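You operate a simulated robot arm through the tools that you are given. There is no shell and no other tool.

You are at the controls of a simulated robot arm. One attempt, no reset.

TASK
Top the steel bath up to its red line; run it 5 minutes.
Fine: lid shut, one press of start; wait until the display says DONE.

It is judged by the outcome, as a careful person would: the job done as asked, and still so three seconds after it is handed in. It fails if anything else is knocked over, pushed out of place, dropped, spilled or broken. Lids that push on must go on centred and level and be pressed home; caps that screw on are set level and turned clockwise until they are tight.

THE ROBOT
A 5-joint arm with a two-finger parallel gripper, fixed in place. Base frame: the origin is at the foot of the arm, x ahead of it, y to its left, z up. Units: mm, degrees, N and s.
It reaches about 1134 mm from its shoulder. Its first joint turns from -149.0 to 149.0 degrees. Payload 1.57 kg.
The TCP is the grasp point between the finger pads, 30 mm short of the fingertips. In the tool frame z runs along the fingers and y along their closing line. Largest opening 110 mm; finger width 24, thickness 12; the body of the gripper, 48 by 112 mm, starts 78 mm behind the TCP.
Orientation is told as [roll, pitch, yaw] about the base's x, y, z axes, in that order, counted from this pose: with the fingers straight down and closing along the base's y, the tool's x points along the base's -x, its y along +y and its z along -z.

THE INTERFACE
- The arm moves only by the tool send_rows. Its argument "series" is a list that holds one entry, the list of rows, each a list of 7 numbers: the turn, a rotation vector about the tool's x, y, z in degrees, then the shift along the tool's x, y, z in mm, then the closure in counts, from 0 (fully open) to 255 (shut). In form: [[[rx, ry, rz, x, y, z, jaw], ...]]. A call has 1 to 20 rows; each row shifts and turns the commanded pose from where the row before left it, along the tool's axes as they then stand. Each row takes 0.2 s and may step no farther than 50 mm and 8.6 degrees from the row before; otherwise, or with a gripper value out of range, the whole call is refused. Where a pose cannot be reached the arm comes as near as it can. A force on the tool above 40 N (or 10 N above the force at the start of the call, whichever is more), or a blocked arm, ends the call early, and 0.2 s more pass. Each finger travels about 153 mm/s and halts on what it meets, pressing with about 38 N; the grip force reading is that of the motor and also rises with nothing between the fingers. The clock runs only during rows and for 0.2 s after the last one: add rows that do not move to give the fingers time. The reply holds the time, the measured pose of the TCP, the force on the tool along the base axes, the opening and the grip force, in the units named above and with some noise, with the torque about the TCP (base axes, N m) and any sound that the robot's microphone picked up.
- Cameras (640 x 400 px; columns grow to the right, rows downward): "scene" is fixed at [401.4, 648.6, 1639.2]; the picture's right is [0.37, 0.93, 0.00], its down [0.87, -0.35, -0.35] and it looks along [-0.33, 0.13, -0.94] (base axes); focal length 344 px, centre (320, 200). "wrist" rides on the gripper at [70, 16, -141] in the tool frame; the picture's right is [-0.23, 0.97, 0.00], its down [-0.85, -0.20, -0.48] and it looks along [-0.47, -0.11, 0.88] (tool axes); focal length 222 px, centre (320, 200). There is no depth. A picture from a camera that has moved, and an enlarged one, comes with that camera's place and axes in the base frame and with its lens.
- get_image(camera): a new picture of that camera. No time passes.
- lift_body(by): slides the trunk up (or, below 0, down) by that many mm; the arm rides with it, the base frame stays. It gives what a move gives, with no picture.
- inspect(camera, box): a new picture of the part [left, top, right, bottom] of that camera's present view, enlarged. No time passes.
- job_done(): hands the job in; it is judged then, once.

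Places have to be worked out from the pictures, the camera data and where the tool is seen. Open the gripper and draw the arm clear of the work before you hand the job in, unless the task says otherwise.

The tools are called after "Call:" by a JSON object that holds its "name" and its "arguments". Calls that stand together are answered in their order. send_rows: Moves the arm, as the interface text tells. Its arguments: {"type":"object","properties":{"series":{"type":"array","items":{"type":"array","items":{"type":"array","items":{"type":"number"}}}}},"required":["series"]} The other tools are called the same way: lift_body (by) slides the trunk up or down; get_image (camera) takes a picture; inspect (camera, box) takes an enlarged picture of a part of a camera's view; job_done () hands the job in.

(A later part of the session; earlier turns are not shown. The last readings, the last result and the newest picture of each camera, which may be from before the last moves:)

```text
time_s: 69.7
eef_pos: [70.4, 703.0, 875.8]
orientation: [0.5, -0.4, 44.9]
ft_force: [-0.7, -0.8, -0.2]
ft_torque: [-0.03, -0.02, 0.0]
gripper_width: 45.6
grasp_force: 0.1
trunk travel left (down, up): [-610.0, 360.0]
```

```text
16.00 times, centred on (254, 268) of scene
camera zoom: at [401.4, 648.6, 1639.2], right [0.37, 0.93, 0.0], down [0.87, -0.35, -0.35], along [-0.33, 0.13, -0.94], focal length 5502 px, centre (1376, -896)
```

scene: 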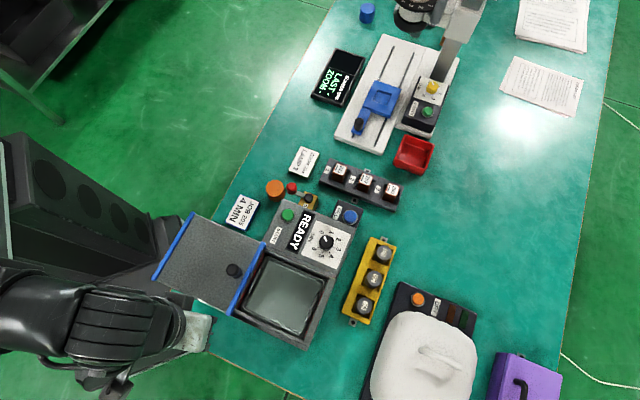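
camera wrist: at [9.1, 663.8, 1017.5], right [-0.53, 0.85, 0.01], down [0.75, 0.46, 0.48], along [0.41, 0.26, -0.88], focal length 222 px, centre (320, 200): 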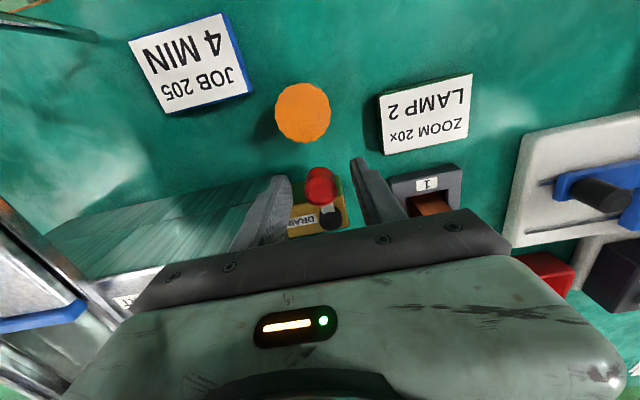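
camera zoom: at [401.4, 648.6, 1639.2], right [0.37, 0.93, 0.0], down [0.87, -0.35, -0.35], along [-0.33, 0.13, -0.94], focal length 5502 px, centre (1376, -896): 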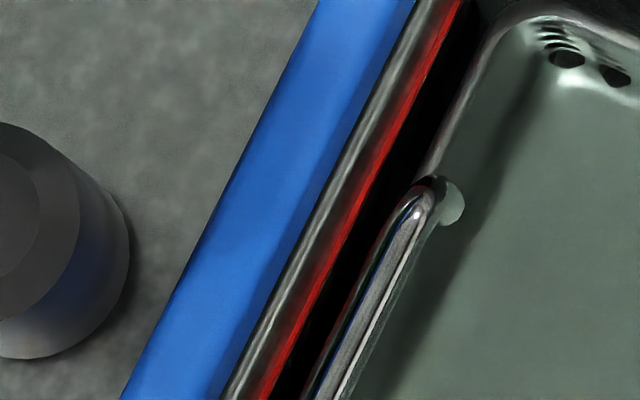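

The level is stable and the valve is closed. I raise clear and go to the oblique pose to verify the level properly.

Call:
{"name": "lift_body", "arguments": {"by": 153}}

Call:
{"name": "send_rows", "arguments": {"series": [[[0, 0, 0, -0.35, -43.5, 0, 150], [0, 0, 0, -0.35, -43.5, 0, 150], [0, 0, 0, -0.35, -43.5, 0, 150], [0, 0, 0, -0.35, -43.5, 0, 150], [0, 0, 0, -0.35, -43.5, 0, 150], [0, 0, 0, -0.35, -43.5, 0, 150], [0, 0, 0, -0.35, -43.5, 0, 150], [0, 0, 0, -0.35, -43.5, 0, 150], [0, 0, -8.6, 0, 0, 0, 150], [0, 0, -8.6, 0, 0, 0, 150], [0, 0, -8.6, 0, 0, 0, 150], [0, 0, -8.6, 0, 0, 0, 150], [0, 0, -8.6, 0, 0, 0, 150], [0, 0, -8.6, 0, 0, 0, 150], [0, 0, -8.6, 0, 0, 0, 150], [0, 0, -8.6, 0, 0, 0, 150], [0, 0, -8.6, 0, 0, 0, 150], [0, 0, -8.6, 0, 0, 0, 150], [0, 0, -8.6, 0, 0, 0, 150], [0, 0, -8.6, 0, 0, 0, 150]]]}}

Call:
{"name": "inspect", "arguments": {"camera": "wrist", "box": [170, 165, 310, 255]}}

Call:
{"name": "inspect", "arguments": {"camera": "wrist", "box": [185, 178, 217, 202]}}

Call:
{"name": "get_image", "arguments": {"camera": "wrist"}}

```text
time_s: 71.5
eef_pos: [70.0, 703.7, 1029.5]
orientation: [0.5, -0.5, 45.0]
ft_force: [-0.4, -0.4, 0.3]
ft_torque: [-0.03, -0.01, -0.02]
gripper_width: 45.4
grasp_force: 0.1
trunk travel left (down, up): [-763.0, 207.0]
```

```text
time_s: 75.7
eef_pos: [318.1, 458.3, 1030.4]
orientation: [-0.7, -0.4, 148.5]
ft_force: [0.4, 0.0, -0.1]
ft_torque: [0.05, 0.04, 0.0]
gripper_width: 45.2
grasp_force: 0.2
out of reach, approached as far as the arm can: row 8
trunk travel left (down, up): [-763.0, 207.0]
```

```text
4.44 times, centred on (240, 210) of wrist
camera zoom: at [369.1, 406.6, 1170.3], right [-0.7, -0.71, -0.01], down [-0.62, 0.61, 0.49], along [-0.34, 0.35, -0.87], focal length 987 px, centre (676, 156)
```

zoom: 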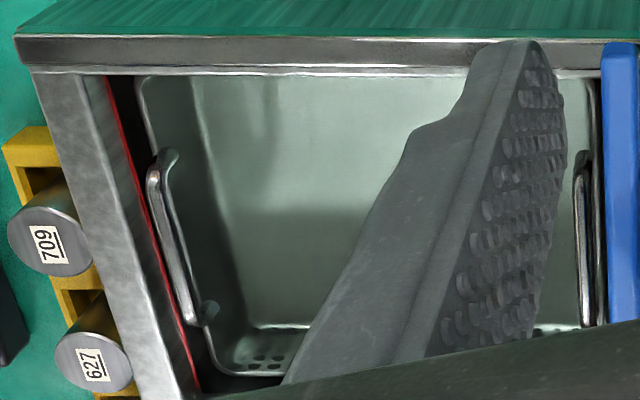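

```text
16.00 times, centred on (201, 190) of wrist
camera zoom: at [369.1, 406.6, 1170.3], right [-0.7, -0.71, -0.01], down [-0.62, 0.61, 0.49], along [-0.34, 0.35, -0.87], focal length 3554 px, centre (2224, 360)
```

zoom: 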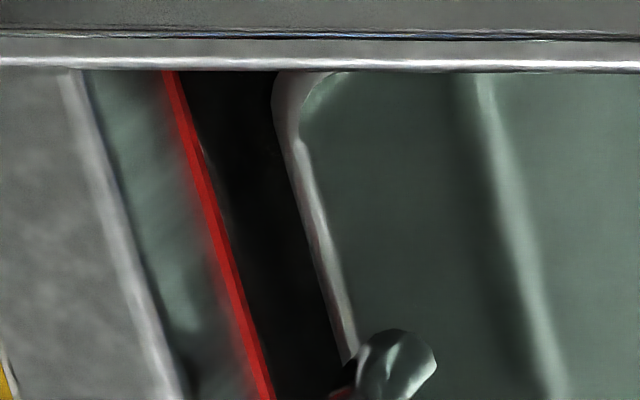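

```text
taken
camera wrist: at [369.1, 406.6, 1170.3], right [-0.7, -0.71, -0.01], down [-0.62, 0.61, 0.49], along [-0.34, 0.35, -0.87], focal length 222 px, centre (320, 200)
```

wrist: 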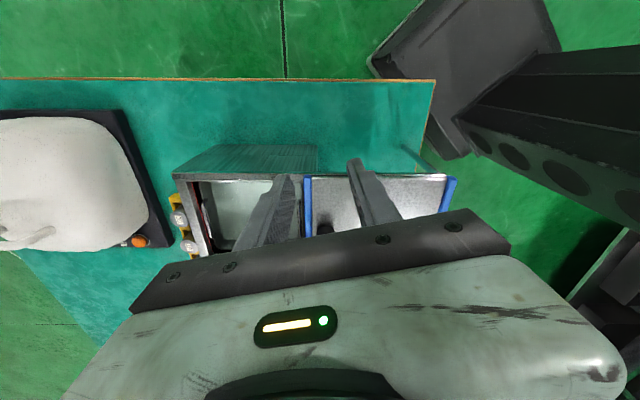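

From here only about 1.5 mm of the 8.6 mm band shows above the water, so the level is on the line but near its top edge. Another 2–3 mm would centre it, so I repeat the gentle drain and retrace to the lever.

Call:
{"name": "send_rows", "arguments": {"series": [[[0, 0, 8.6, 0, 0, 0, 139], [0, 0, 8.6, 0, 0, 0, 139], [0, 0, 8.6, 0, 0, 0, 139], [0, 0, 8.6, 0, 0, 0, 139], [0, 0, 8.6, 0, 0, 0, 139], [0, 0, 8.6, 0, 0, 0, 139], [0, 0, 8.6, 0, 0, 0, 139], [0, 0, 8.6, 0, 0, 0, 139], [0, 0, 8.6, 0, 0, 0, 139], [0, 0, 8.6, 0, 0, 0, 139], [0, 0, 8.6, 0, 0, 0, 139], [0, 0, 8.6, 0, 0, 0, 139], [0, 0, 0, 0.35, 43.5, 0, 139], [0, 0, 0, 0.35, 43.5, 0, 139], [0, 0, 0, 0.35, 43.5, 0, 139], [0, 0, 0, 0.35, 43.5, 0, 139], [0, 0, 0, 0.35, 43.5, 0, 139], [0, 0, 0, 0.35, 43.5, 0, 139], [0, 0, 0, 0.35, 43.5, 0, 139], [0, 0, 0, 0.35, 43.5, 0, 139]]]}}

Call:
{"name": "get_image", "arguments": {"camera": "wrist"}}

```text
time_s: 79.9
eef_pos: [68.8, 701.8, 1029.4]
orientation: [0.5, -0.5, 45.0]
ft_force: [-0.1, 0.5, 1.2]
ft_torque: [0.0, 0.02, 0.01]
gripper_width: 50.1
grasp_force: 0.1
out of reach, approached as far as the arm can: row 17
trunk travel left (down, up): [-763.0, 207.0]
```

```text
taken
camera wrist: at [7.8, 661.0, 1170.4], right [-0.53, 0.85, 0.01], down [0.75, 0.46, 0.48], along [0.41, 0.26, -0.88], focal length 222 px, centre (320, 200)
```

wrist: 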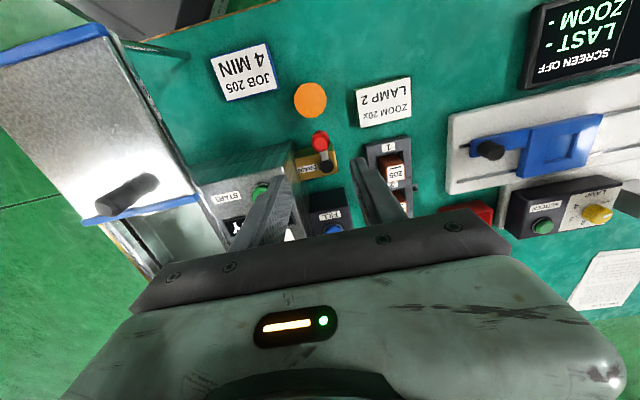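

I correct by 2 mm and lower over the knob to grip height.

Call:
{"name": "send_rows", "arguments": {"series": [[[0, 0, 0, -1.8, 0.2, 0, 139], [0, 0, 0, 0, 0, 0, 139]]]}}

Call:
{"name": "lift_body", "arguments": {"by": -153}}

Call:
{"name": "inspect", "arguments": {"camera": "wrist", "box": [260, 130, 400, 230]}}

Call:
{"name": "inspect", "arguments": {"camera": "scene", "box": [248, 264, 260, 273]}}

```text
time_s: 80.5
eef_pos: [70.4, 701.6, 1029.5]
orientation: [0.5, -0.5, 45.0]
ft_force: [0.5, -0.1, -0.2]
ft_torque: [-0.01, -0.01, 0.0]
gripper_width: 49.9
grasp_force: 0.0
trunk travel left (down, up): [-763.0, 207.0]
```

```text
time_s: 82.3
eef_pos: [71.6, 702.8, 875.6]
orientation: [0.6, -0.6, 45.1]
ft_force: [0.0, -0.6, 0.9]
ft_torque: [0.03, -0.02, -0.01]
gripper_width: 50.2
grasp_force: 0.1
trunk travel left (down, up): [-610.0, 360.0]
```

```text
4.00 times, centred on (330, 180) of wrist
camera zoom: at [9.8, 662.5, 1017.5], right [-0.53, 0.85, 0.01], down [0.75, 0.46, 0.48], along [0.41, 0.26, -0.88], focal length 888 px, centre (280, 280)
```

zoom: 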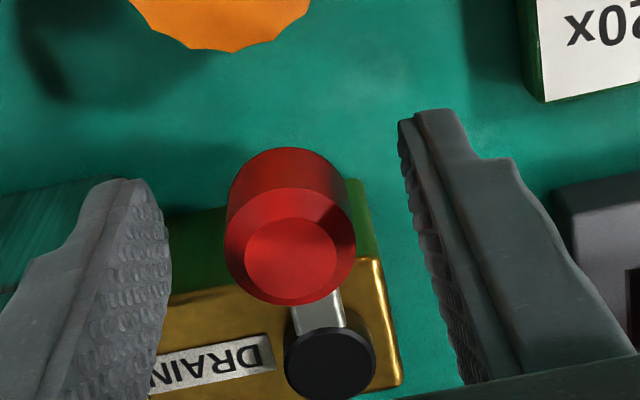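

```text
16.00 times, centred on (254, 268) of scene
camera zoom: at [401.4, 648.6, 1639.2], right [0.37, 0.93, 0.0], down [0.87, -0.35, -0.35], along [-0.33, 0.13, -0.94], focal length 5502 px, centre (1376, -896)
```

zoom: 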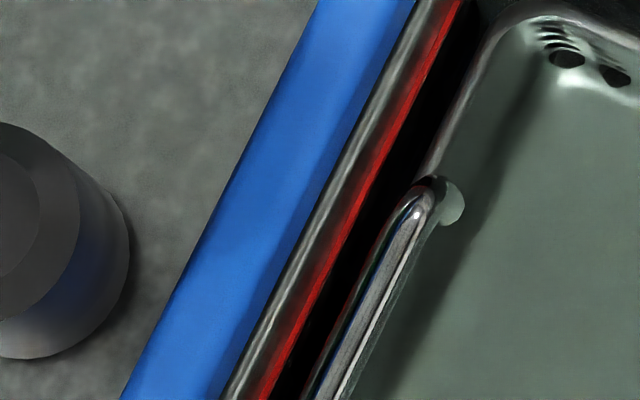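

I grip, open the lever 32° and hold about 1.2 s, then check the strip before closing.

Call:
{"name": "send_rows", "arguments": {"series": [[[0, 0, 0, 0, 0, 0, 200], [0, 0, 0, 0, 0, 0, 230], [0, 0, 0, 0, 0, 0, 230], [0, 0, 0, 0, 0, 0, 230], [0, 0, 8, -0.45, 6.47, 0, 230], [0, 0, 8, -0.45, 6.47, 0, 230], [0, 0, 8, -0.45, 6.47, 0, 230], [0, 0, 8, -0.45, 6.47, 0, 230], [0, 0, 0, 0, 0, 0, 230], [0, 0, 0, 0, 0, 0, 230], [0, 0, 0, 0, 0, 0, 230], [0, 0, 0, 0, 0, 0, 230], [0, 0, 0, 0, 0, 0, 230]]]}}

Call:
{"name": "inspect", "arguments": {"camera": "scene", "box": [248, 264, 260, 273]}}

Call:
{"name": "inspect", "arguments": {"camera": "scene", "box": [240, 255, 280, 285]}}

```text
time_s: 85.1
eef_pos: [57.2, 726.3, 876.5]
orientation: [0.7, 0.0, 13.0]
ft_force: [-9.0, -8.1, -6.0]
ft_torque: [-0.84, 0.64, -0.2]
gripper_width: 24.7
grasp_force: 36.9
trunk travel left (down, up): [-610.0, 360.0]
```

```text
16.00 times, centred on (254, 268) of scene
camera zoom: at [401.4, 648.6, 1639.2], right [0.37, 0.93, 0.0], down [0.87, -0.35, -0.35], along [-0.33, 0.13, -0.94], focal length 5502 px, centre (1376, -896)
```

zoom: 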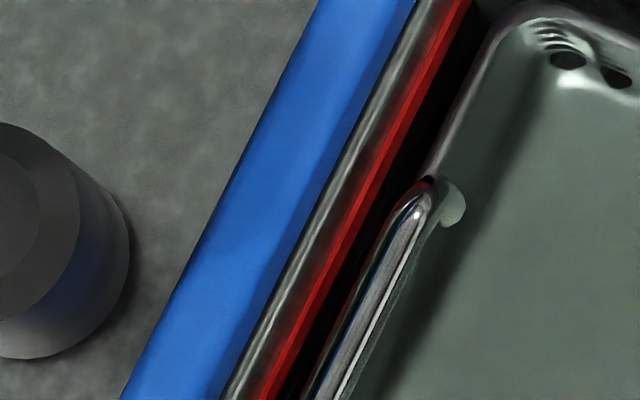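

```text
13.33 times, centred on (260, 270) of scene
camera zoom: at [401.4, 648.6, 1639.2], right [0.37, 0.93, 0.0], down [0.87, -0.35, -0.35], along [-0.33, 0.13, -0.94], focal length 4585 px, centre (1120, -733)
```

zoom: 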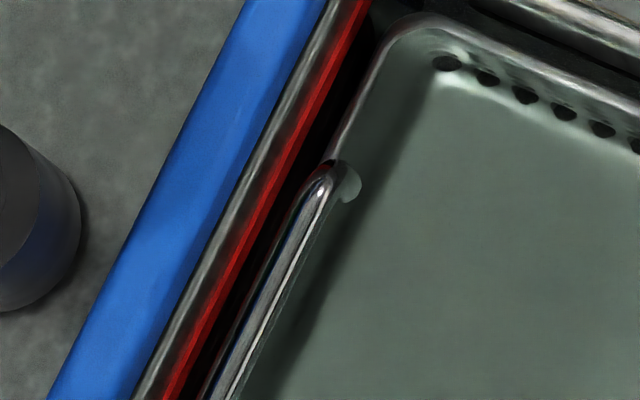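

The strip has widened quickly, so I close the valve now, faster this time, with larger position steps and less tool turn.

Call:
{"name": "send_rows", "arguments": {"series": [[[0, 0, -8.6, -1.8, -12.8, 0, 230], [0, 0, -8.6, -3.4, -12.5, 0, 230], [0, 0, -7.4, 0, 0, 0, 230], [0, 0, -7.4, 0, -0.5, 0, 230]]]}}

Call:
{"name": "inspect", "arguments": {"camera": "scene", "box": [248, 264, 260, 273]}}

Call:
{"name": "inspect", "arguments": {"camera": "wrist", "box": [260, 130, 400, 230]}}

```text
time_s: 86.1
eef_pos: [70.0, 703.6, 876.0]
orientation: [0.5, -0.5, 45.2]
ft_force: [-6.9, 18.7, 3.5]
ft_torque: [0.11, -0.26, -0.26]
gripper_width: 24.7
grasp_force: 36.4
trunk travel left (down, up): [-610.0, 360.0]
```

```text
16.00 times, centred on (254, 268) of scene
camera zoom: at [401.4, 648.6, 1639.2], right [0.37, 0.93, 0.0], down [0.87, -0.35, -0.35], along [-0.33, 0.13, -0.94], focal length 5502 px, centre (1376, -896)
```

zoom: 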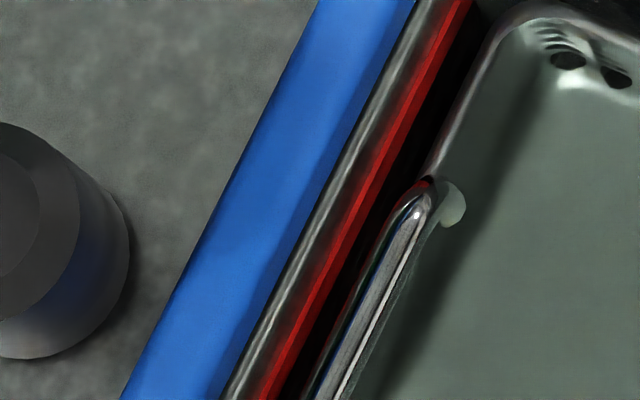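

```text
4.00 times, centred on (330, 180) of wrist
camera zoom: at [9.6, 663.1, 1016.8], right [-0.53, 0.85, 0.01], down [0.74, 0.46, 0.48], along [0.41, 0.27, -0.87], focal length 888 px, centre (280, 280)
```

zoom: 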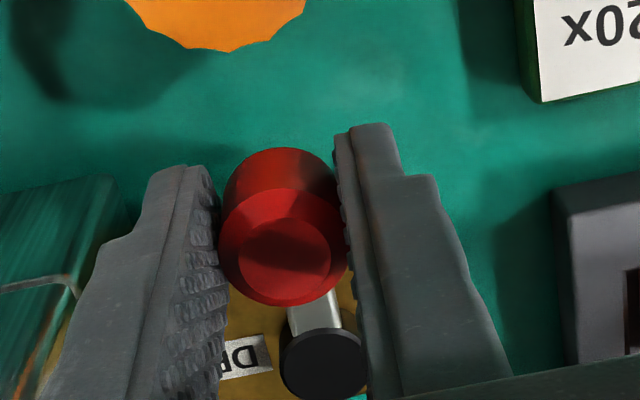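

The lever is home again and the strip did not grow further. I release, raise, and verify obliquely, with the jaws closed again for a clearer view.

Call:
{"name": "send_rows", "arguments": {"series": [[[0, 0, 0, 0, 0, 0, 200], [0, 0, 0, 0, 0, 0, 170], [0, 0, 0, 0, 0, 0, 150], [0, 0, 0, 0, 0, 0, 150]]]}}

Call:
{"name": "lift_body", "arguments": {"by": 153}}

Call:
{"name": "send_rows", "arguments": {"series": [[[0, 0, 0, -0.35, -43.5, 0, 255], [0, 0, 0, -0.35, -43.5, 0, 255], [0, 0, 0, -0.35, -43.5, 0, 255], [0, 0, 0, -0.35, -43.5, 0, 255], [0, 0, 0, -0.35, -43.5, 0, 255], [0, 0, 0, -0.35, -43.5, 0, 255], [0, 0, 0, -0.35, -43.5, 0, 255], [0, 0, 0, -0.35, -43.5, 0, 255], [0, 0, -8.6, 0, 0, 0, 255], [0, 0, -8.6, 0, 0, 0, 255], [0, 0, -8.6, 0, 0, 0, 255], [0, 0, -8.6, 0, 0, 0, 255], [0, 0, -8.6, 0, 0, 0, 255], [0, 0, -8.6, 0, 0, 0, 255], [0, 0, -8.6, 0, 0, 0, 255], [0, 0, -8.6, 0, 0, 0, 255], [0, 0, -8.6, 0, 0, 0, 255], [0, 0, -8.6, 0, 0, 0, 255], [0, 0, -8.6, 0, 0, 0, 255], [0, 0, -8.6, 0, 0, 0, 255]]]}}

Call:
{"name": "inspect", "arguments": {"camera": "wrist", "box": [185, 178, 217, 202]}}

Call:
{"name": "inspect", "arguments": {"camera": "wrist", "box": [195, 232, 227, 256]}}

Call:
{"name": "get_image", "arguments": {"camera": "scene"}}

```text
time_s: 87.1
eef_pos: [71.1, 702.1, 876.4]
orientation: [0.6, -0.5, 45.1]
ft_force: [0.0, -0.4, 0.1]
ft_torque: [-0.03, 0.03, 0.03]
gripper_width: 45.6
grasp_force: 0.0
trunk travel left (down, up): [-610.0, 360.0]
```

```text
time_s: 88.9
eef_pos: [70.8, 702.2, 1030.0]
orientation: [0.5, -0.5, 45.0]
ft_force: [-0.1, 0.1, -0.7]
ft_torque: [0.0, 0.0, 0.0]
gripper_width: 45.4
grasp_force: 0.1
trunk travel left (down, up): [-763.0, 207.0]
```

```text
time_s: 93.1
eef_pos: [318.5, 457.1, 1029.1]
orientation: [-0.6, -0.4, 148.5]
ft_force: [-0.2, -0.6, -0.2]
ft_torque: [-0.01, -0.04, 0.0]
gripper_width: 0.0
grasp_force: 21.0
out of reach, approached as far as the arm can: row 7
trunk travel left (down, up): [-763.0, 207.0]
```

```text
16.00 times, centred on (201, 190) of wrist
camera zoom: at [369.4, 405.1, 1170.3], right [-0.7, -0.71, -0.01], down [-0.62, 0.61, 0.49], along [-0.34, 0.35, -0.87], focal length 3554 px, centre (2224, 360)
```

zoom: 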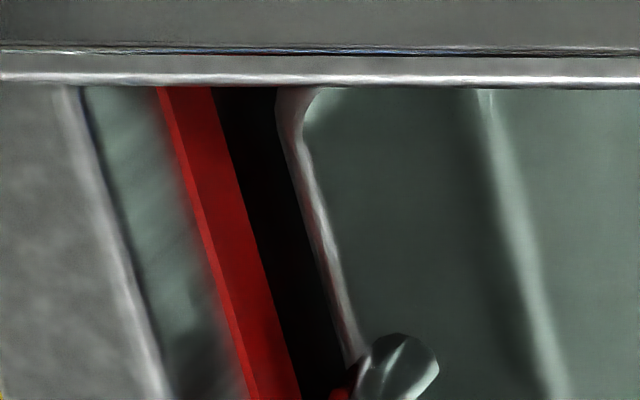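

```text
16.00 times, centred on (211, 244) of wrist
camera zoom: at [369.4, 405.1, 1170.3], right [-0.7, -0.71, -0.01], down [-0.62, 0.61, 0.49], along [-0.34, 0.35, -0.87], focal length 3554 px, centre (2064, -504)
```

zoom: 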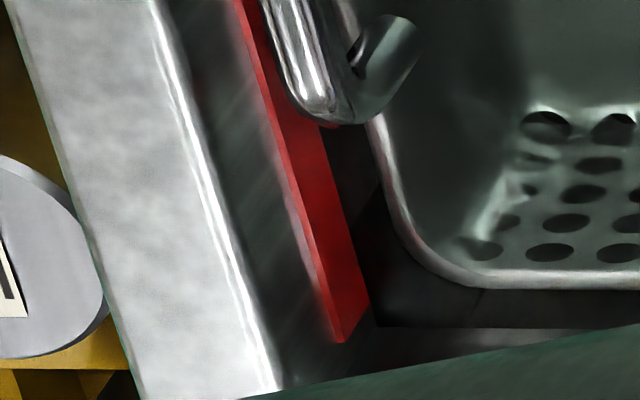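

```text
taken
```

scene: 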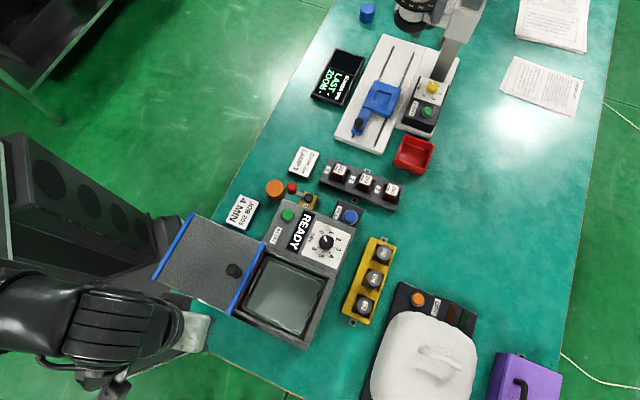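

About three quarters of the band is now exposed, so the waterline lies within the lower-middle of the red line; the valve is shut and I accept that. Next is the lid, so I look at how it is carried.

Call:
{"name": "inspect", "arguments": {"camera": "wrist", "box": [290, 140, 470, 250]}}

Call:
{"name": "inspect", "arguments": {"camera": "scene", "box": [145, 205, 285, 320]}}

Call:
{"name": "inspect", "arguments": {"camera": "scene", "box": [200, 220, 280, 290]}}

```text
3.56 times, centred on (380, 195) of wrist
camera zoom: at [369.4, 405.1, 1170.3], right [-0.7, -0.71, -0.01], down [-0.62, 0.61, 0.49], along [-0.34, 0.35, -0.87], focal length 790 px, centre (107, 218)
```

zoom: 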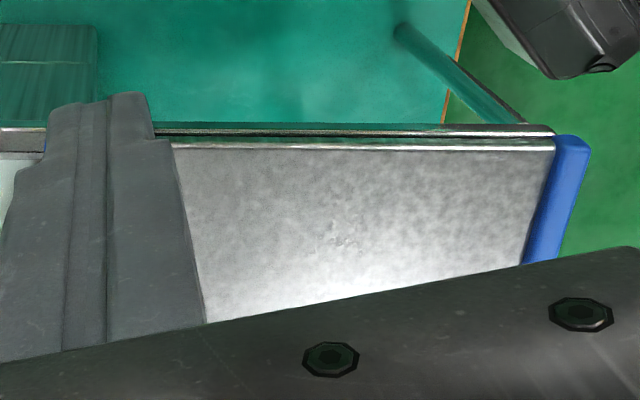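

```text
3.48 times, centred on (215, 262) of scene
camera zoom: at [401.4, 648.6, 1639.2], right [0.37, 0.93, 0.0], down [0.87, -0.35, -0.35], along [-0.33, 0.13, -0.94], focal length 1196 px, centre (685, -17)
```

zoom: 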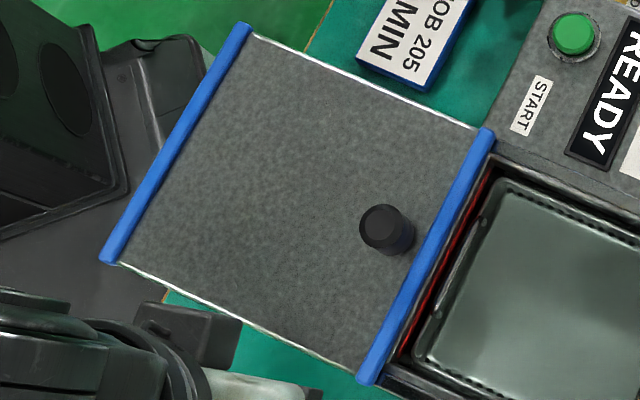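

```text
5.71 times, centred on (240, 255) of scene
camera zoom: at [401.4, 648.6, 1639.2], right [0.37, 0.93, 0.0], down [0.87, -0.35, -0.35], along [-0.33, 0.13, -0.94], focal length 1965 px, centre (777, -114)
```

zoom: 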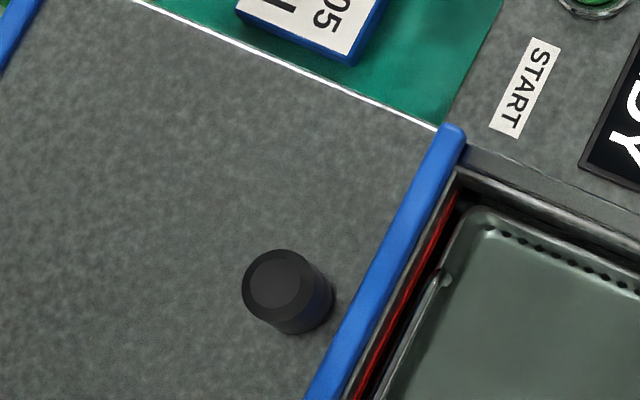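

The lid is a plate on a level shelf that slides toward the bath; its knob is at about (234, 529) with its top at z≈957. I turn the jaws to straddle the knob across the slide direction and go above it.

Call:
{"name": "send_rows", "arguments": {"series": [[[0, 0, 8.6, 0, 0, 0, 139], [0, 0, 8.6, 0, 0, 0, 139], [0, 0, 8.6, 0, 0, 0, 139], [0, 0, 8.6, 0, 0, 0, 139], [0, 0, 8.6, 0, 0, 0, 139], [0, 0, 8.6, 0, 0, 0, 139], [0, 0, 8.6, 0, 0, 0, 139], [0, 0, 8.6, 0, 0, 0, 139], [0, 0, 8.6, 0, 0, 0, 139], [0, 0, 8.6, 0, 0, 0, 139], [0, 0, 8.6, 0, 0, 0, 139], [0, 0, 8.6, 0, 0, 0, 139], [0, 0, 0, 3.1, 36.9, 0, 139], [0, 0, 0, 3.1, 36.9, 0, 139], [0, 0, 0, 3.1, 36.9, 0, 139], [0, 0, 0, 0, 0, 0, 139]]]}}

Call:
{"name": "get_image", "arguments": {"camera": "wrist"}}

Call:
{"name": "inspect", "arguments": {"camera": "scene", "box": [145, 180, 345, 320]}}

```text
time_s: 96.5
eef_pos: [233.2, 529.8, 1030.4]
orientation: [0.5, -0.5, 45.0]
ft_force: [0.0, 0.1, 0.2]
ft_torque: [-0.02, -0.01, 0.03]
gripper_width: 50.0
grasp_force: 0.1
trunk travel left (down, up): [-763.0, 207.0]
```

```text
taken
camera wrist: at [172.7, 490.0, 1170.5], right [-0.53, 0.85, 0.01], down [0.75, 0.46, 0.48], along [0.41, 0.26, -0.88], focal length 222 px, centre (320, 200)
```

wrist: 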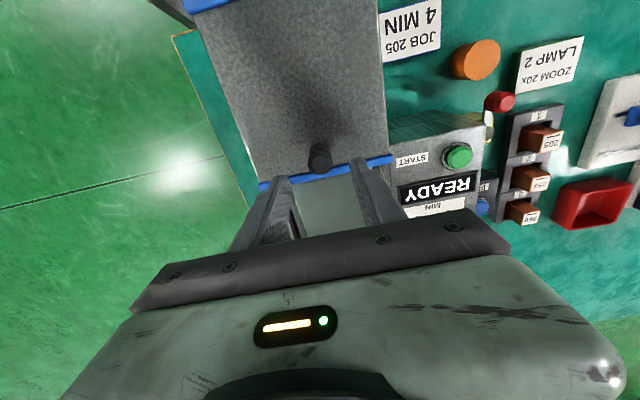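

```text
2.86 times, centred on (245, 250) of scene
camera zoom: at [401.4, 648.6, 1639.2], right [0.37, 0.93, 0.0], down [0.87, -0.35, -0.35], along [-0.33, 0.13, -0.94], focal length 982 px, centre (534, 57)
```

zoom: 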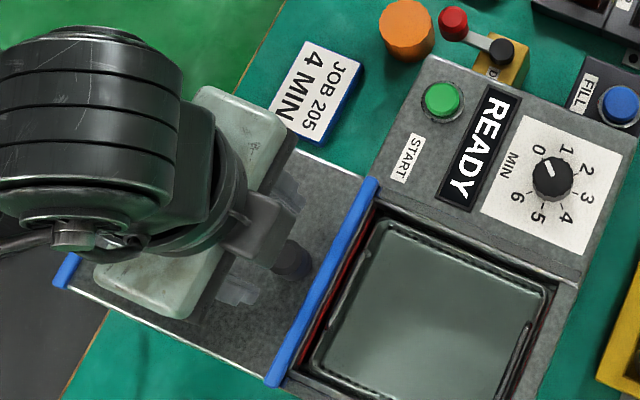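

The knob lies between the jaws. I lower part way and check the alignment.

Call:
{"name": "send_rows", "arguments": {"series": [[[0, 0, 0, -2, 0, 0, 139]]]}}

Call:
{"name": "lift_body", "arguments": {"by": -56}}

Call:
{"name": "inspect", "arguments": {"camera": "wrist", "box": [240, 110, 420, 240]}}

```text
time_s: 96.9
eef_pos: [235.3, 531.2, 1031.7]
orientation: [0.5, -0.6, 45.0]
ft_force: [0.3, -0.2, -1.1]
ft_torque: [0.02, 0.02, -0.01]
gripper_width: 50.2
grasp_force: 0.1
trunk travel left (down, up): [-763.0, 207.0]
```

```text
time_s: 97.8
eef_pos: [234.6, 530.4, 974.1]
orientation: [0.5, -0.4, 45.0]
ft_force: [0.0, -0.1, 0.2]
ft_torque: [0.02, 0.02, 0.02]
gripper_width: 50.1
grasp_force: 0.1
trunk travel left (down, up): [-707.0, 263.0]
```

```text
3.08 times, centred on (330, 175) of wrist
camera zoom: at [174.5, 491.2, 1114.5], right [-0.53, 0.85, 0.01], down [0.75, 0.46, 0.48], along [0.41, 0.26, -0.88], focal length 684 px, centre (289, 277)
```

zoom: 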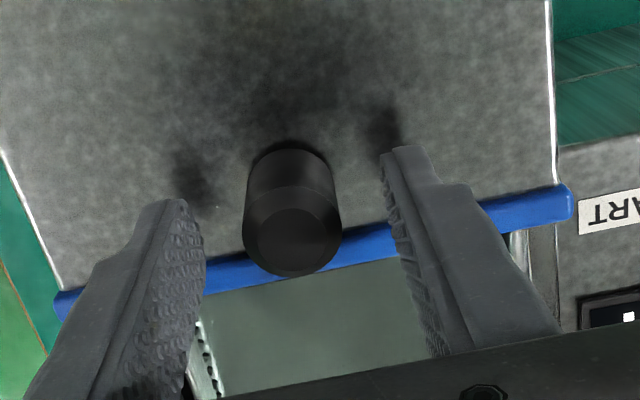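

Well centred. I lower 12 mm more and close on the knob.

Call:
{"name": "lift_body", "arguments": {"by": -12}}

Call:
{"name": "send_rows", "arguments": {"series": [[[0, 0, 0, 0, 0, 0, 180], [0, 0, 0, 0, 0, 0, 210], [0, 0, 0, 0, 0, 0, 235], [0, 0, 0, 0, 0, 0, 235]]]}}

Call:
{"name": "inspect", "arguments": {"camera": "wrist", "box": [240, 110, 420, 240]}}

```text
time_s: 98.5
eef_pos: [236.4, 532.2, 961.0]
orientation: [0.5, -0.5, 45.1]
ft_force: [0.5, -0.6, -0.3]
ft_torque: [0.01, -0.01, 0.01]
gripper_width: 49.9
grasp_force: 0.1
trunk travel left (down, up): [-695.0, 275.0]
```

```text
time_s: 99.5
eef_pos: [234.3, 531.2, 961.7]
orientation: [0.5, -0.5, 45.0]
ft_force: [-2.2, 4.7, 4.3]
ft_torque: [-0.58, -0.39, 0.03]
gripper_width: 24.5
grasp_force: 36.8
trunk travel left (down, up): [-695.0, 275.0]
```

```text
3.08 times, centred on (330, 175) of wrist
camera zoom: at [174.0, 491.6, 1102.5], right [-0.53, 0.85, 0.01], down [0.75, 0.46, 0.48], along [0.41, 0.26, -0.87], focal length 684 px, centre (289, 277)
```

zoom: 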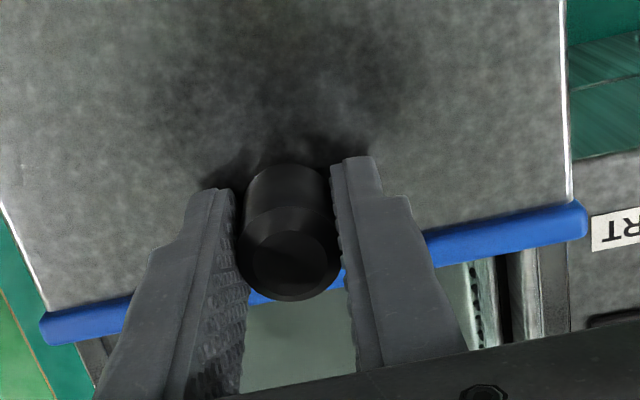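

The knob is gripped. I start sliding the lid toward the bath, along az 45°, and watch the side forces.

Call:
{"name": "send_rows", "arguments": {"series": [[[0, 0, 0, -8, 0, 0, 235], [0, 0, 0, -10, 0, 0, 235], [0, 0, 0, -10, 0, 0, 235], [0, 0, 0, 0, 0, 0, 235]]]}}

Call:
{"name": "inspect", "arguments": {"camera": "scene", "box": [145, 180, 345, 320]}}

```text
time_s: 100.5
eef_pos: [253.8, 550.6, 961.6]
orientation: [0.4, -0.4, 45.1]
ft_force: [-2.9, 5.2, 3.3]
ft_torque: [-0.89, -0.06, 0.02]
gripper_width: 24.5
grasp_force: 36.7
trunk travel left (down, up): [-695.0, 275.0]
```

```text
2.86 times, centred on (245, 250) of scene
camera zoom: at [401.4, 648.6, 1639.2], right [0.37, 0.93, 0.0], down [0.87, -0.35, -0.35], along [-0.33, 0.13, -0.94], focal length 982 px, centre (534, 57)
```

zoom: 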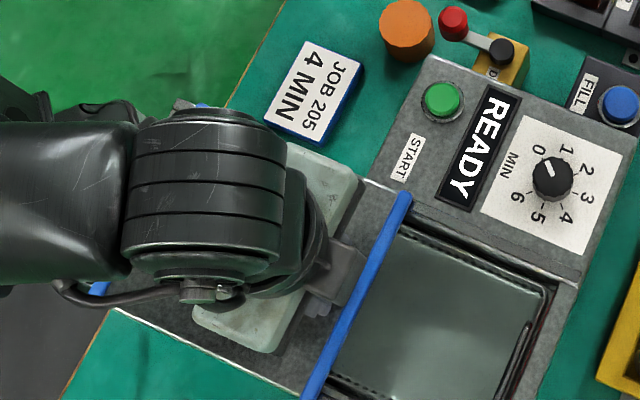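

It slides freely. I continue about 112 mm.

Call:
{"name": "send_rows", "arguments": {"series": [[[0, 0, 0, -14, 0, 0, 235], [0, 0, 0, -14, 0, 0, 235], [0, 0, 0, -14, 0, 0, 235], [0, 0, 0, -14, 0, 0, 235], [0, 0, 0, -14, 0, 0, 235], [0, 0, 0, -14, 0, 0, 235], [0, 0, 0, -14, 0, 0, 235], [0, 0, 0, -14, 0, 0, 235]]]}}

Call:
{"name": "get_image", "arguments": {"camera": "scene"}}

Call:
{"name": "get_image", "arguments": {"camera": "wrist"}}

```text
time_s: 102.2
eef_pos: [335.0, 630.9, 960.8]
orientation: [0.6, -0.6, 44.9]
ft_force: [-2.2, 2.1, 2.1]
ft_torque: [-0.87, -0.04, 0.01]
gripper_width: 24.5
grasp_force: 36.5
trunk travel left (down, up): [-695.0, 275.0]
```

```text
taken
```

scene: 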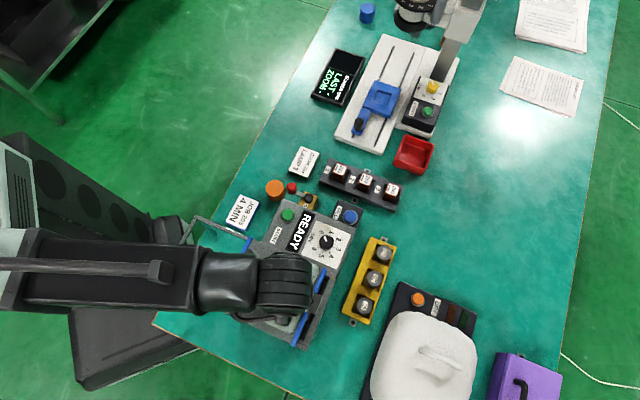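

```text
taken
camera wrist: at [273.5, 591.2, 1102.5], right [-0.53, 0.85, 0.01], down [0.75, 0.46, 0.48], along [0.41, 0.26, -0.88], focal length 222 px, centre (320, 200)
```

wrist: 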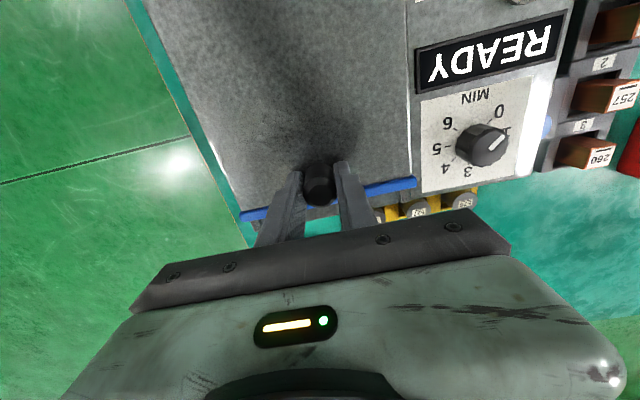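

The lid's front bar is near the bath's far edge. I go on in small steps until a stop is felt.

Call:
{"name": "send_rows", "arguments": {"series": [[[0, 0, 0, -3, 0, 0, 235], [0, 0, 0, -3, 0, 0, 235], [0, 0, 0, -3, 0, 0, 235], [0, 0, 0, 0, 0, 0, 235]]]}}

Call:
{"name": "inspect", "arguments": {"camera": "scene", "box": [220, 220, 350, 360]}}

```text
time_s: 103.2
eef_pos: [340.2, 636.2, 961.7]
orientation: [0.6, -0.5, 45.0]
ft_force: [-3.3, 1.9, 1.2]
ft_torque: [-0.81, -0.23, -0.03]
gripper_width: 24.5
grasp_force: 36.4
trunk travel left (down, up): [-695.0, 275.0]
```

```text
2.86 times, centred on (285, 290) of scene
camera zoom: at [401.4, 648.6, 1639.2], right [0.37, 0.93, 0.0], down [0.87, -0.35, -0.35], along [-0.33, 0.13, -0.94], focal length 982 px, centre (420, -57)
```

zoom: 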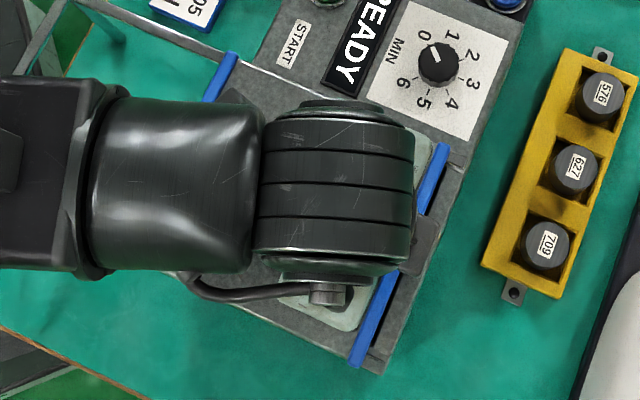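

No stop felt yet, and a strip of rim is still visible beyond the bar. I continue in small steps.

Call:
{"name": "send_rows", "arguments": {"series": [[[0, 0, 0, -3, 0, 0, 235], [0, 0, 0, -3, 0, 0, 235], [0, 0, 0, -3, 0, 0, 235], [0, 0, 0, 0, 0, 0, 235]]]}}

Call:
{"name": "inspect", "arguments": {"camera": "scene", "box": [220, 220, 350, 360]}}

```text
time_s: 104.2
eef_pos: [347.4, 642.7, 960.4]
orientation: [0.5, -0.4, 45.0]
ft_force: [-1.2, 0.7, 1.0]
ft_torque: [-0.65, -0.39, -0.02]
gripper_width: 24.6
grasp_force: 36.4
trunk travel left (down, up): [-695.0, 275.0]
```

```text
2.86 times, centred on (285, 290) of scene
camera zoom: at [401.4, 648.6, 1639.2], right [0.37, 0.93, 0.0], down [0.87, -0.35, -0.35], along [-0.33, 0.13, -0.94], focal length 982 px, centre (420, -57)
```

zoom: 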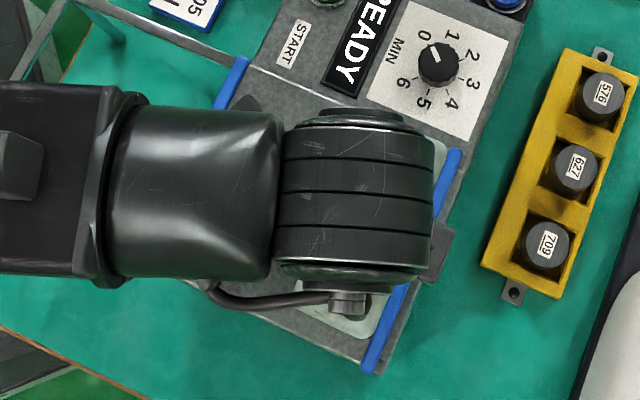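

Nearly flush with the outer edge now, so I use 2 mm steps.

Call:
{"name": "send_rows", "arguments": {"series": [[[0, 0, 0, -2, 0, 0, 235], [0, 0, 0, -2, 0, 0, 235], [0, 0, 0, 0, 0, 0, 235]]]}}

Call:
{"name": "inspect", "arguments": {"camera": "scene", "box": [220, 220, 350, 360]}}

Call:
{"name": "get_image", "arguments": {"camera": "wrist"}}

```text
time_s: 105.0
eef_pos: [349.4, 646.4, 961.2]
orientation: [0.5, -0.6, 45.0]
ft_force: [-2.6, 4.6, 4.1]
ft_torque: [-0.67, -0.29, 0.0]
gripper_width: 24.4
grasp_force: 37.0
trunk travel left (down, up): [-695.0, 275.0]
```

```text
2.86 times, centred on (285, 290) of scene
camera zoom: at [401.4, 648.6, 1639.2], right [0.37, 0.93, 0.0], down [0.87, -0.35, -0.35], along [-0.33, 0.13, -0.94], focal length 982 px, centre (420, -57)
```

zoom: 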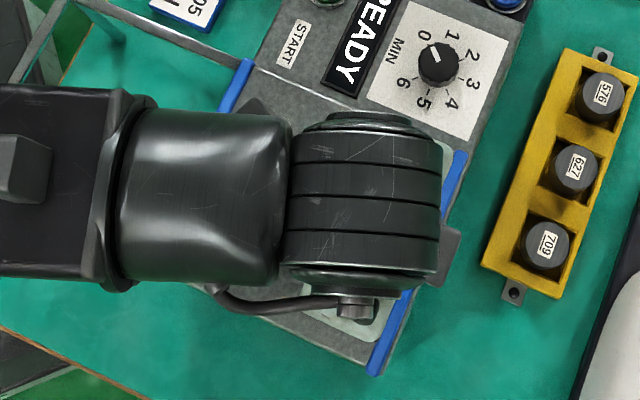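

```text
taken
camera wrist: at [289.0, 606.5, 1102.5], right [-0.53, 0.85, 0.01], down [0.75, 0.46, 0.48], along [0.41, 0.26, -0.87], focal length 222 px, centre (320, 200)
```

wrist: 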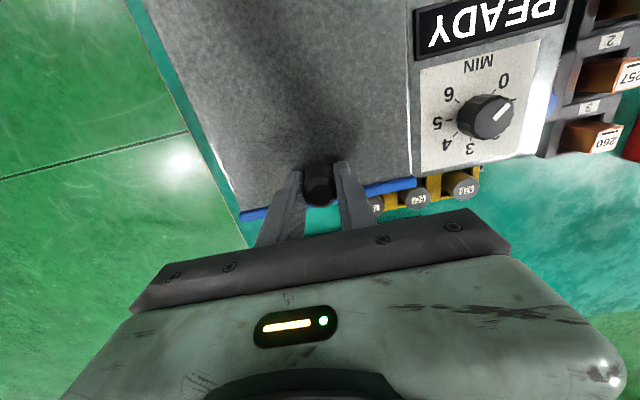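

The bar is about flush after 163 mm of travel. I nudge a bit more to feel for the end stop.

Call:
{"name": "send_rows", "arguments": {"series": [[[0, 0, 0, -2, 0, 0, 235], [0, 0, 0, -1, 0, 0, 235], [0, 0, 0, 0, 0, 0, 235]]]}}

Call:
{"name": "inspect", "arguments": {"camera": "scene", "box": [220, 220, 350, 360]}}

```text
time_s: 105.8
eef_pos: [351.4, 648.2, 961.5]
orientation: [0.6, -0.6, 45.0]
ft_force: [-2.9, 0.4, 0.5]
ft_torque: [-0.19, -0.78, 0.06]
gripper_width: 24.6
grasp_force: 37.0
trunk travel left (down, up): [-695.0, 275.0]
```

```text
2.86 times, centred on (285, 290) of scene
camera zoom: at [401.4, 648.6, 1639.2], right [0.37, 0.93, 0.0], down [0.87, -0.35, -0.35], along [-0.33, 0.13, -0.94], focal length 982 px, centre (420, -57)
```

zoom: 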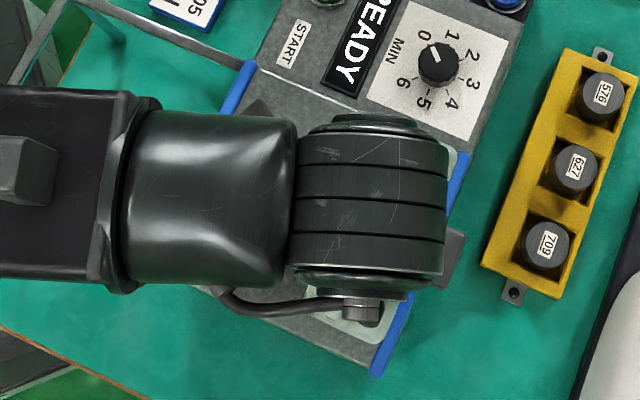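

Still no resistance. I zoom on both ends of the lid against the bath body.

Call:
{"name": "inspect", "arguments": {"camera": "scene", "box": [280, 310, 320, 350]}}

Call:
{"name": "inspect", "arguments": {"camera": "scene", "box": [250, 225, 290, 255]}}

Call:
{"name": "inspect", "arguments": {"camera": "wrist", "box": [360, 150, 460, 220]}}

Call:
{"name": "inspect", "arguments": {"camera": "scene", "box": [300, 250, 340, 280]}}

```text
10.00 times, centred on (300, 330) of scene
camera zoom: at [401.4, 648.6, 1639.2], right [0.37, 0.93, 0.0], down [0.87, -0.35, -0.35], along [-0.33, 0.13, -0.94], focal length 3439 px, centre (520, -1100)
```

zoom: 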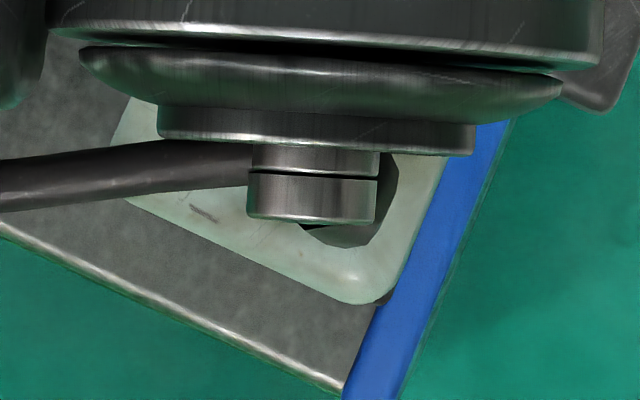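

```text
13.33 times, centred on (270, 240) of scene
camera zoom: at [401.4, 648.6, 1639.2], right [0.37, 0.93, 0.0], down [0.87, -0.35, -0.35], along [-0.33, 0.13, -0.94], focal length 4585 px, centre (987, -333)
```

zoom: 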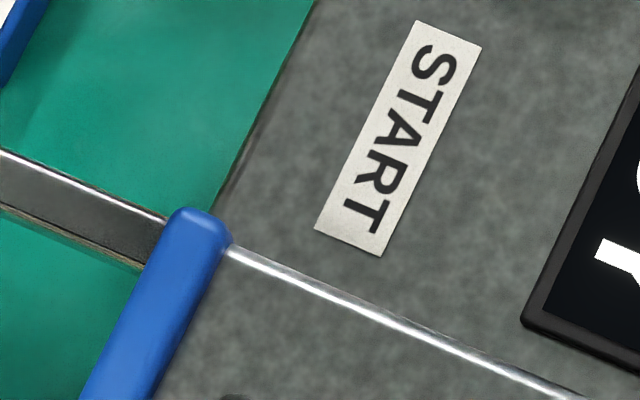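

```text
5.71 times, centred on (410, 185) of wrist
camera zoom: at [290.7, 608.4, 1102.5], right [-0.53, 0.85, 0.01], down [0.75, 0.46, 0.48], along [0.41, 0.26, -0.88], focal length 1269 px, centre (-194, 286)
```

zoom: 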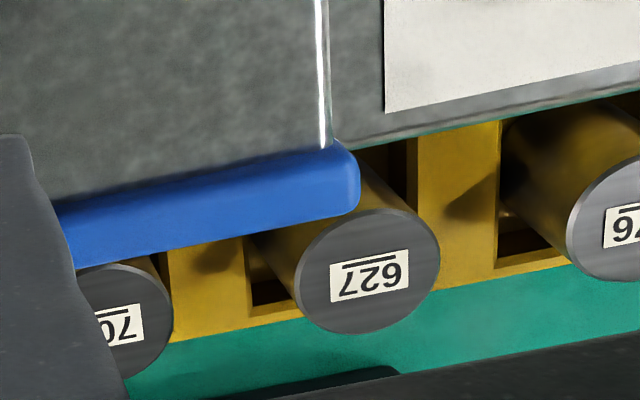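

```text
13.33 times, centred on (320, 265) of scene
camera zoom: at [401.4, 648.6, 1639.2], right [0.37, 0.93, 0.0], down [0.87, -0.35, -0.35], along [-0.33, 0.13, -0.94], focal length 4585 px, centre (320, -667)
```

zoom: 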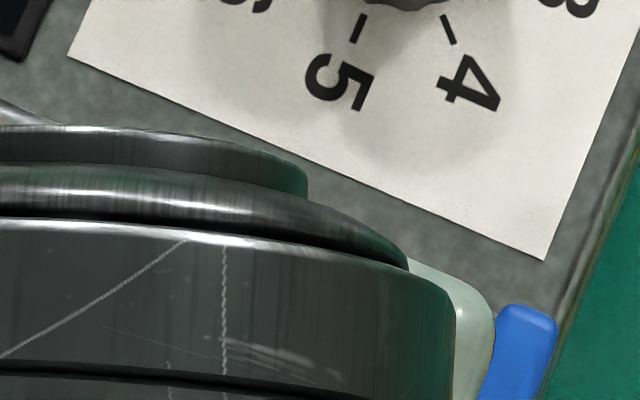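

The front bar is about flush while the back bar still protrudes about 6 mm, so a little travel may remain. I push on gently to find the stop.

Call:
{"name": "send_rows", "arguments": {"series": [[[0, 0, 0, -2, 0, 0, 235], [0, 0, 0, 0, 0, 0, 235], [0, 0, 0, 0, 0, 0, 235]]]}}

Call:
{"name": "send_rows", "arguments": {"series": [[[0, 0, 0, -2, 0, 0, 235], [0, 0, 0, 0, 0, 0, 235], [0, 0, 0, 0, 0, 0, 235]]]}}

Call:
{"name": "inspect", "arguments": {"camera": "scene", "box": [250, 225, 290, 255]}}

Call:
{"name": "inspect", "arguments": {"camera": "scene", "box": [300, 250, 340, 280]}}

```text
time_s: 106.7
eef_pos: [351.8, 648.7, 961.4]
orientation: [0.5, -0.5, 45.1]
ft_force: [-13.0, -15.0, -10.3]
ft_torque: [-0.85, -0.17, 0.01]
gripper_width: 24.9
grasp_force: 36.7
trunk travel left (down, up): [-695.0, 275.0]
```

```text
time_s: 107.5
eef_pos: [353.9, 650.5, 962.3]
orientation: [0.5, -0.6, 45.2]
ft_force: [-17.7, -12.0, -1.9]
ft_torque: [-0.97, 0.08, 0.01]
gripper_width: 25.0
grasp_force: 36.3
trunk travel left (down, up): [-695.0, 275.0]
```

```text
13.33 times, centred on (270, 240) of scene
camera zoom: at [401.4, 648.6, 1639.2], right [0.37, 0.93, 0.0], down [0.87, -0.35, -0.35], along [-0.33, 0.13, -0.94], focal length 4585 px, centre (987, -333)
```

zoom: 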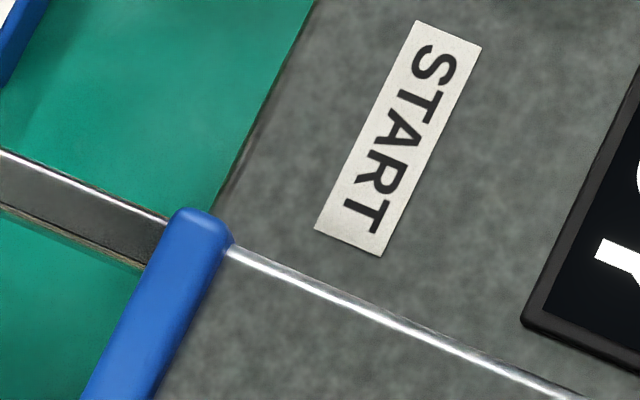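

```text
13.33 times, centred on (320, 265) of scene
camera zoom: at [401.4, 648.6, 1639.2], right [0.37, 0.93, 0.0], down [0.87, -0.35, -0.35], along [-0.33, 0.13, -0.94], focal length 4585 px, centre (320, -667)
```

zoom: 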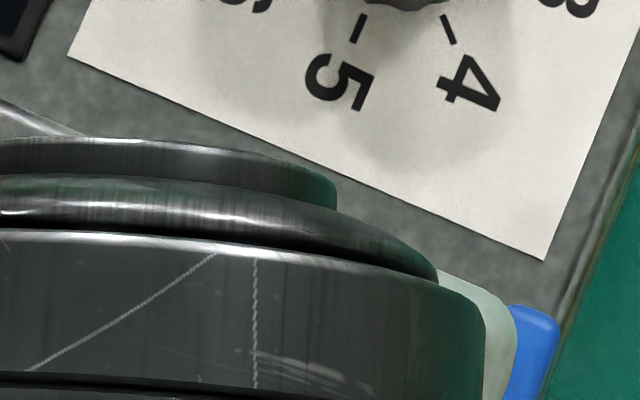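

A firm stop at about 20 N with the lid no longer moving, so it is shut. I release the knob and rise.

Call:
{"name": "send_rows", "arguments": {"series": [[[0, 0, 0, 0, 0, 0, 210], [0, 0, 0, 0, 0, 0, 180], [0, 0, 0, 0, 0, 0, 150], [0, 0, 0, 0, 0, 0, 139]]]}}

Call:
{"name": "lift_body", "arguments": {"by": 69}}

Call:
{"name": "inspect", "arguments": {"camera": "scene", "box": [250, 225, 290, 255]}}

Call:
{"name": "get_image", "arguments": {"camera": "wrist"}}

```text
time_s: 108.5
eef_pos: [355.1, 650.6, 961.6]
orientation: [0.5, -0.4, 45.0]
ft_force: [0.1, 0.6, -0.9]
ft_torque: [0.03, -0.01, -0.05]
gripper_width: 50.3
grasp_force: 0.0
trunk travel left (down, up): [-695.0, 275.0]
```

```text
time_s: 109.5
eef_pos: [355.5, 650.3, 1029.9]
orientation: [0.4, -0.6, 45.0]
ft_force: [-0.3, 0.2, -0.1]
ft_torque: [0.0, -0.01, 0.0]
gripper_width: 49.8
grasp_force: 0.1
trunk travel left (down, up): [-764.0, 206.0]
```

```text
13.33 times, centred on (270, 240) of scene
camera zoom: at [401.4, 648.6, 1639.2], right [0.37, 0.93, 0.0], down [0.87, -0.35, -0.35], along [-0.33, 0.13, -0.94], focal length 4585 px, centre (987, -333)
```

zoom: 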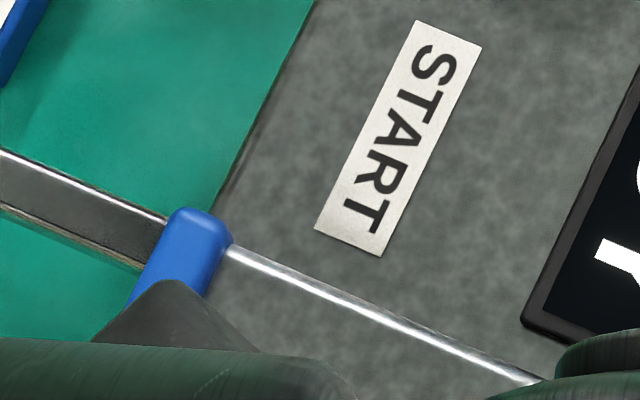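

```text
taken
camera wrist: at [294.8, 611.3, 1171.4], right [-0.53, 0.85, 0.01], down [0.75, 0.46, 0.48], along [0.41, 0.26, -0.88], focal length 222 px, centre (320, 200)
```

wrist: 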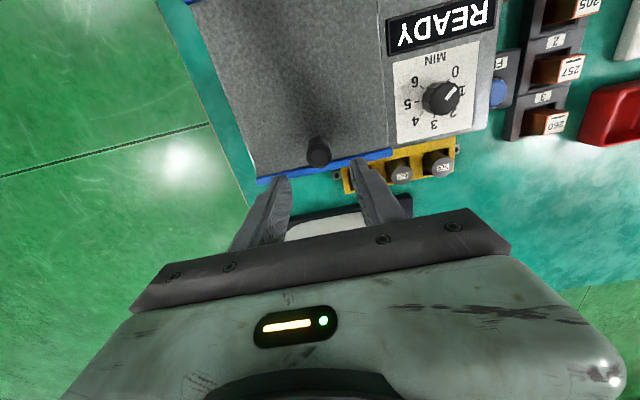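

The lid stays shut. Now the dial; I zoom in on it to get the knob position and the pointer direction.

Call:
{"name": "inspect", "arguments": {"camera": "wrist", "box": [390, 50, 490, 140]}}

Call:
{"name": "inspect", "arguments": {"camera": "scene", "box": [295, 215, 355, 270]}}

```text
4.44 times, centred on (440, 95) of wrist
camera zoom: at [294.8, 611.3, 1171.4], right [-0.53, 0.85, 0.01], down [0.75, 0.46, 0.48], along [0.41, 0.26, -0.88], focal length 987 px, centre (-213, 667)
```

zoom: 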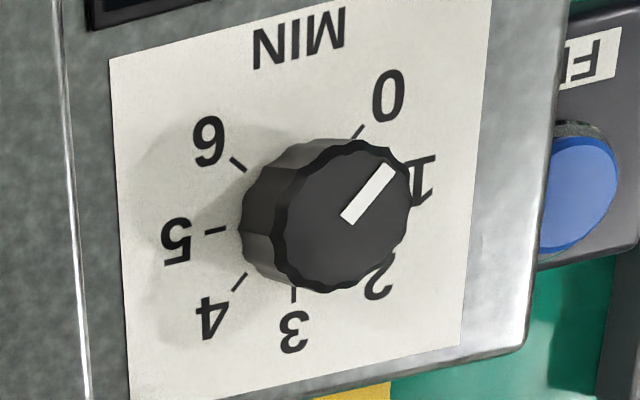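

```text
7.27 times, centred on (325, 242) of scene
camera zoom: at [401.4, 648.6, 1639.2], right [0.37, 0.93, 0.0], down [0.87, -0.35, -0.35], along [-0.33, 0.13, -0.94], focal length 2501 px, centre (284, -109)
```

zoom: 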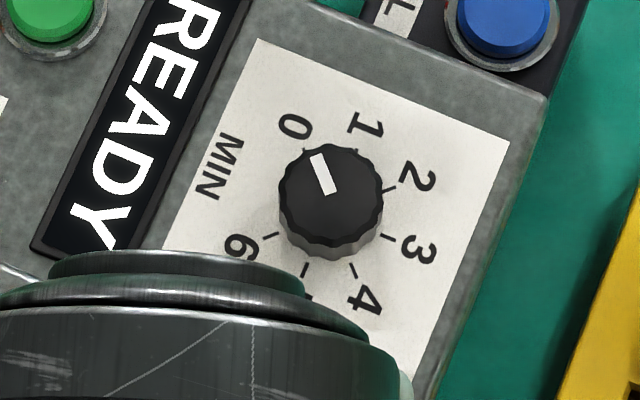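

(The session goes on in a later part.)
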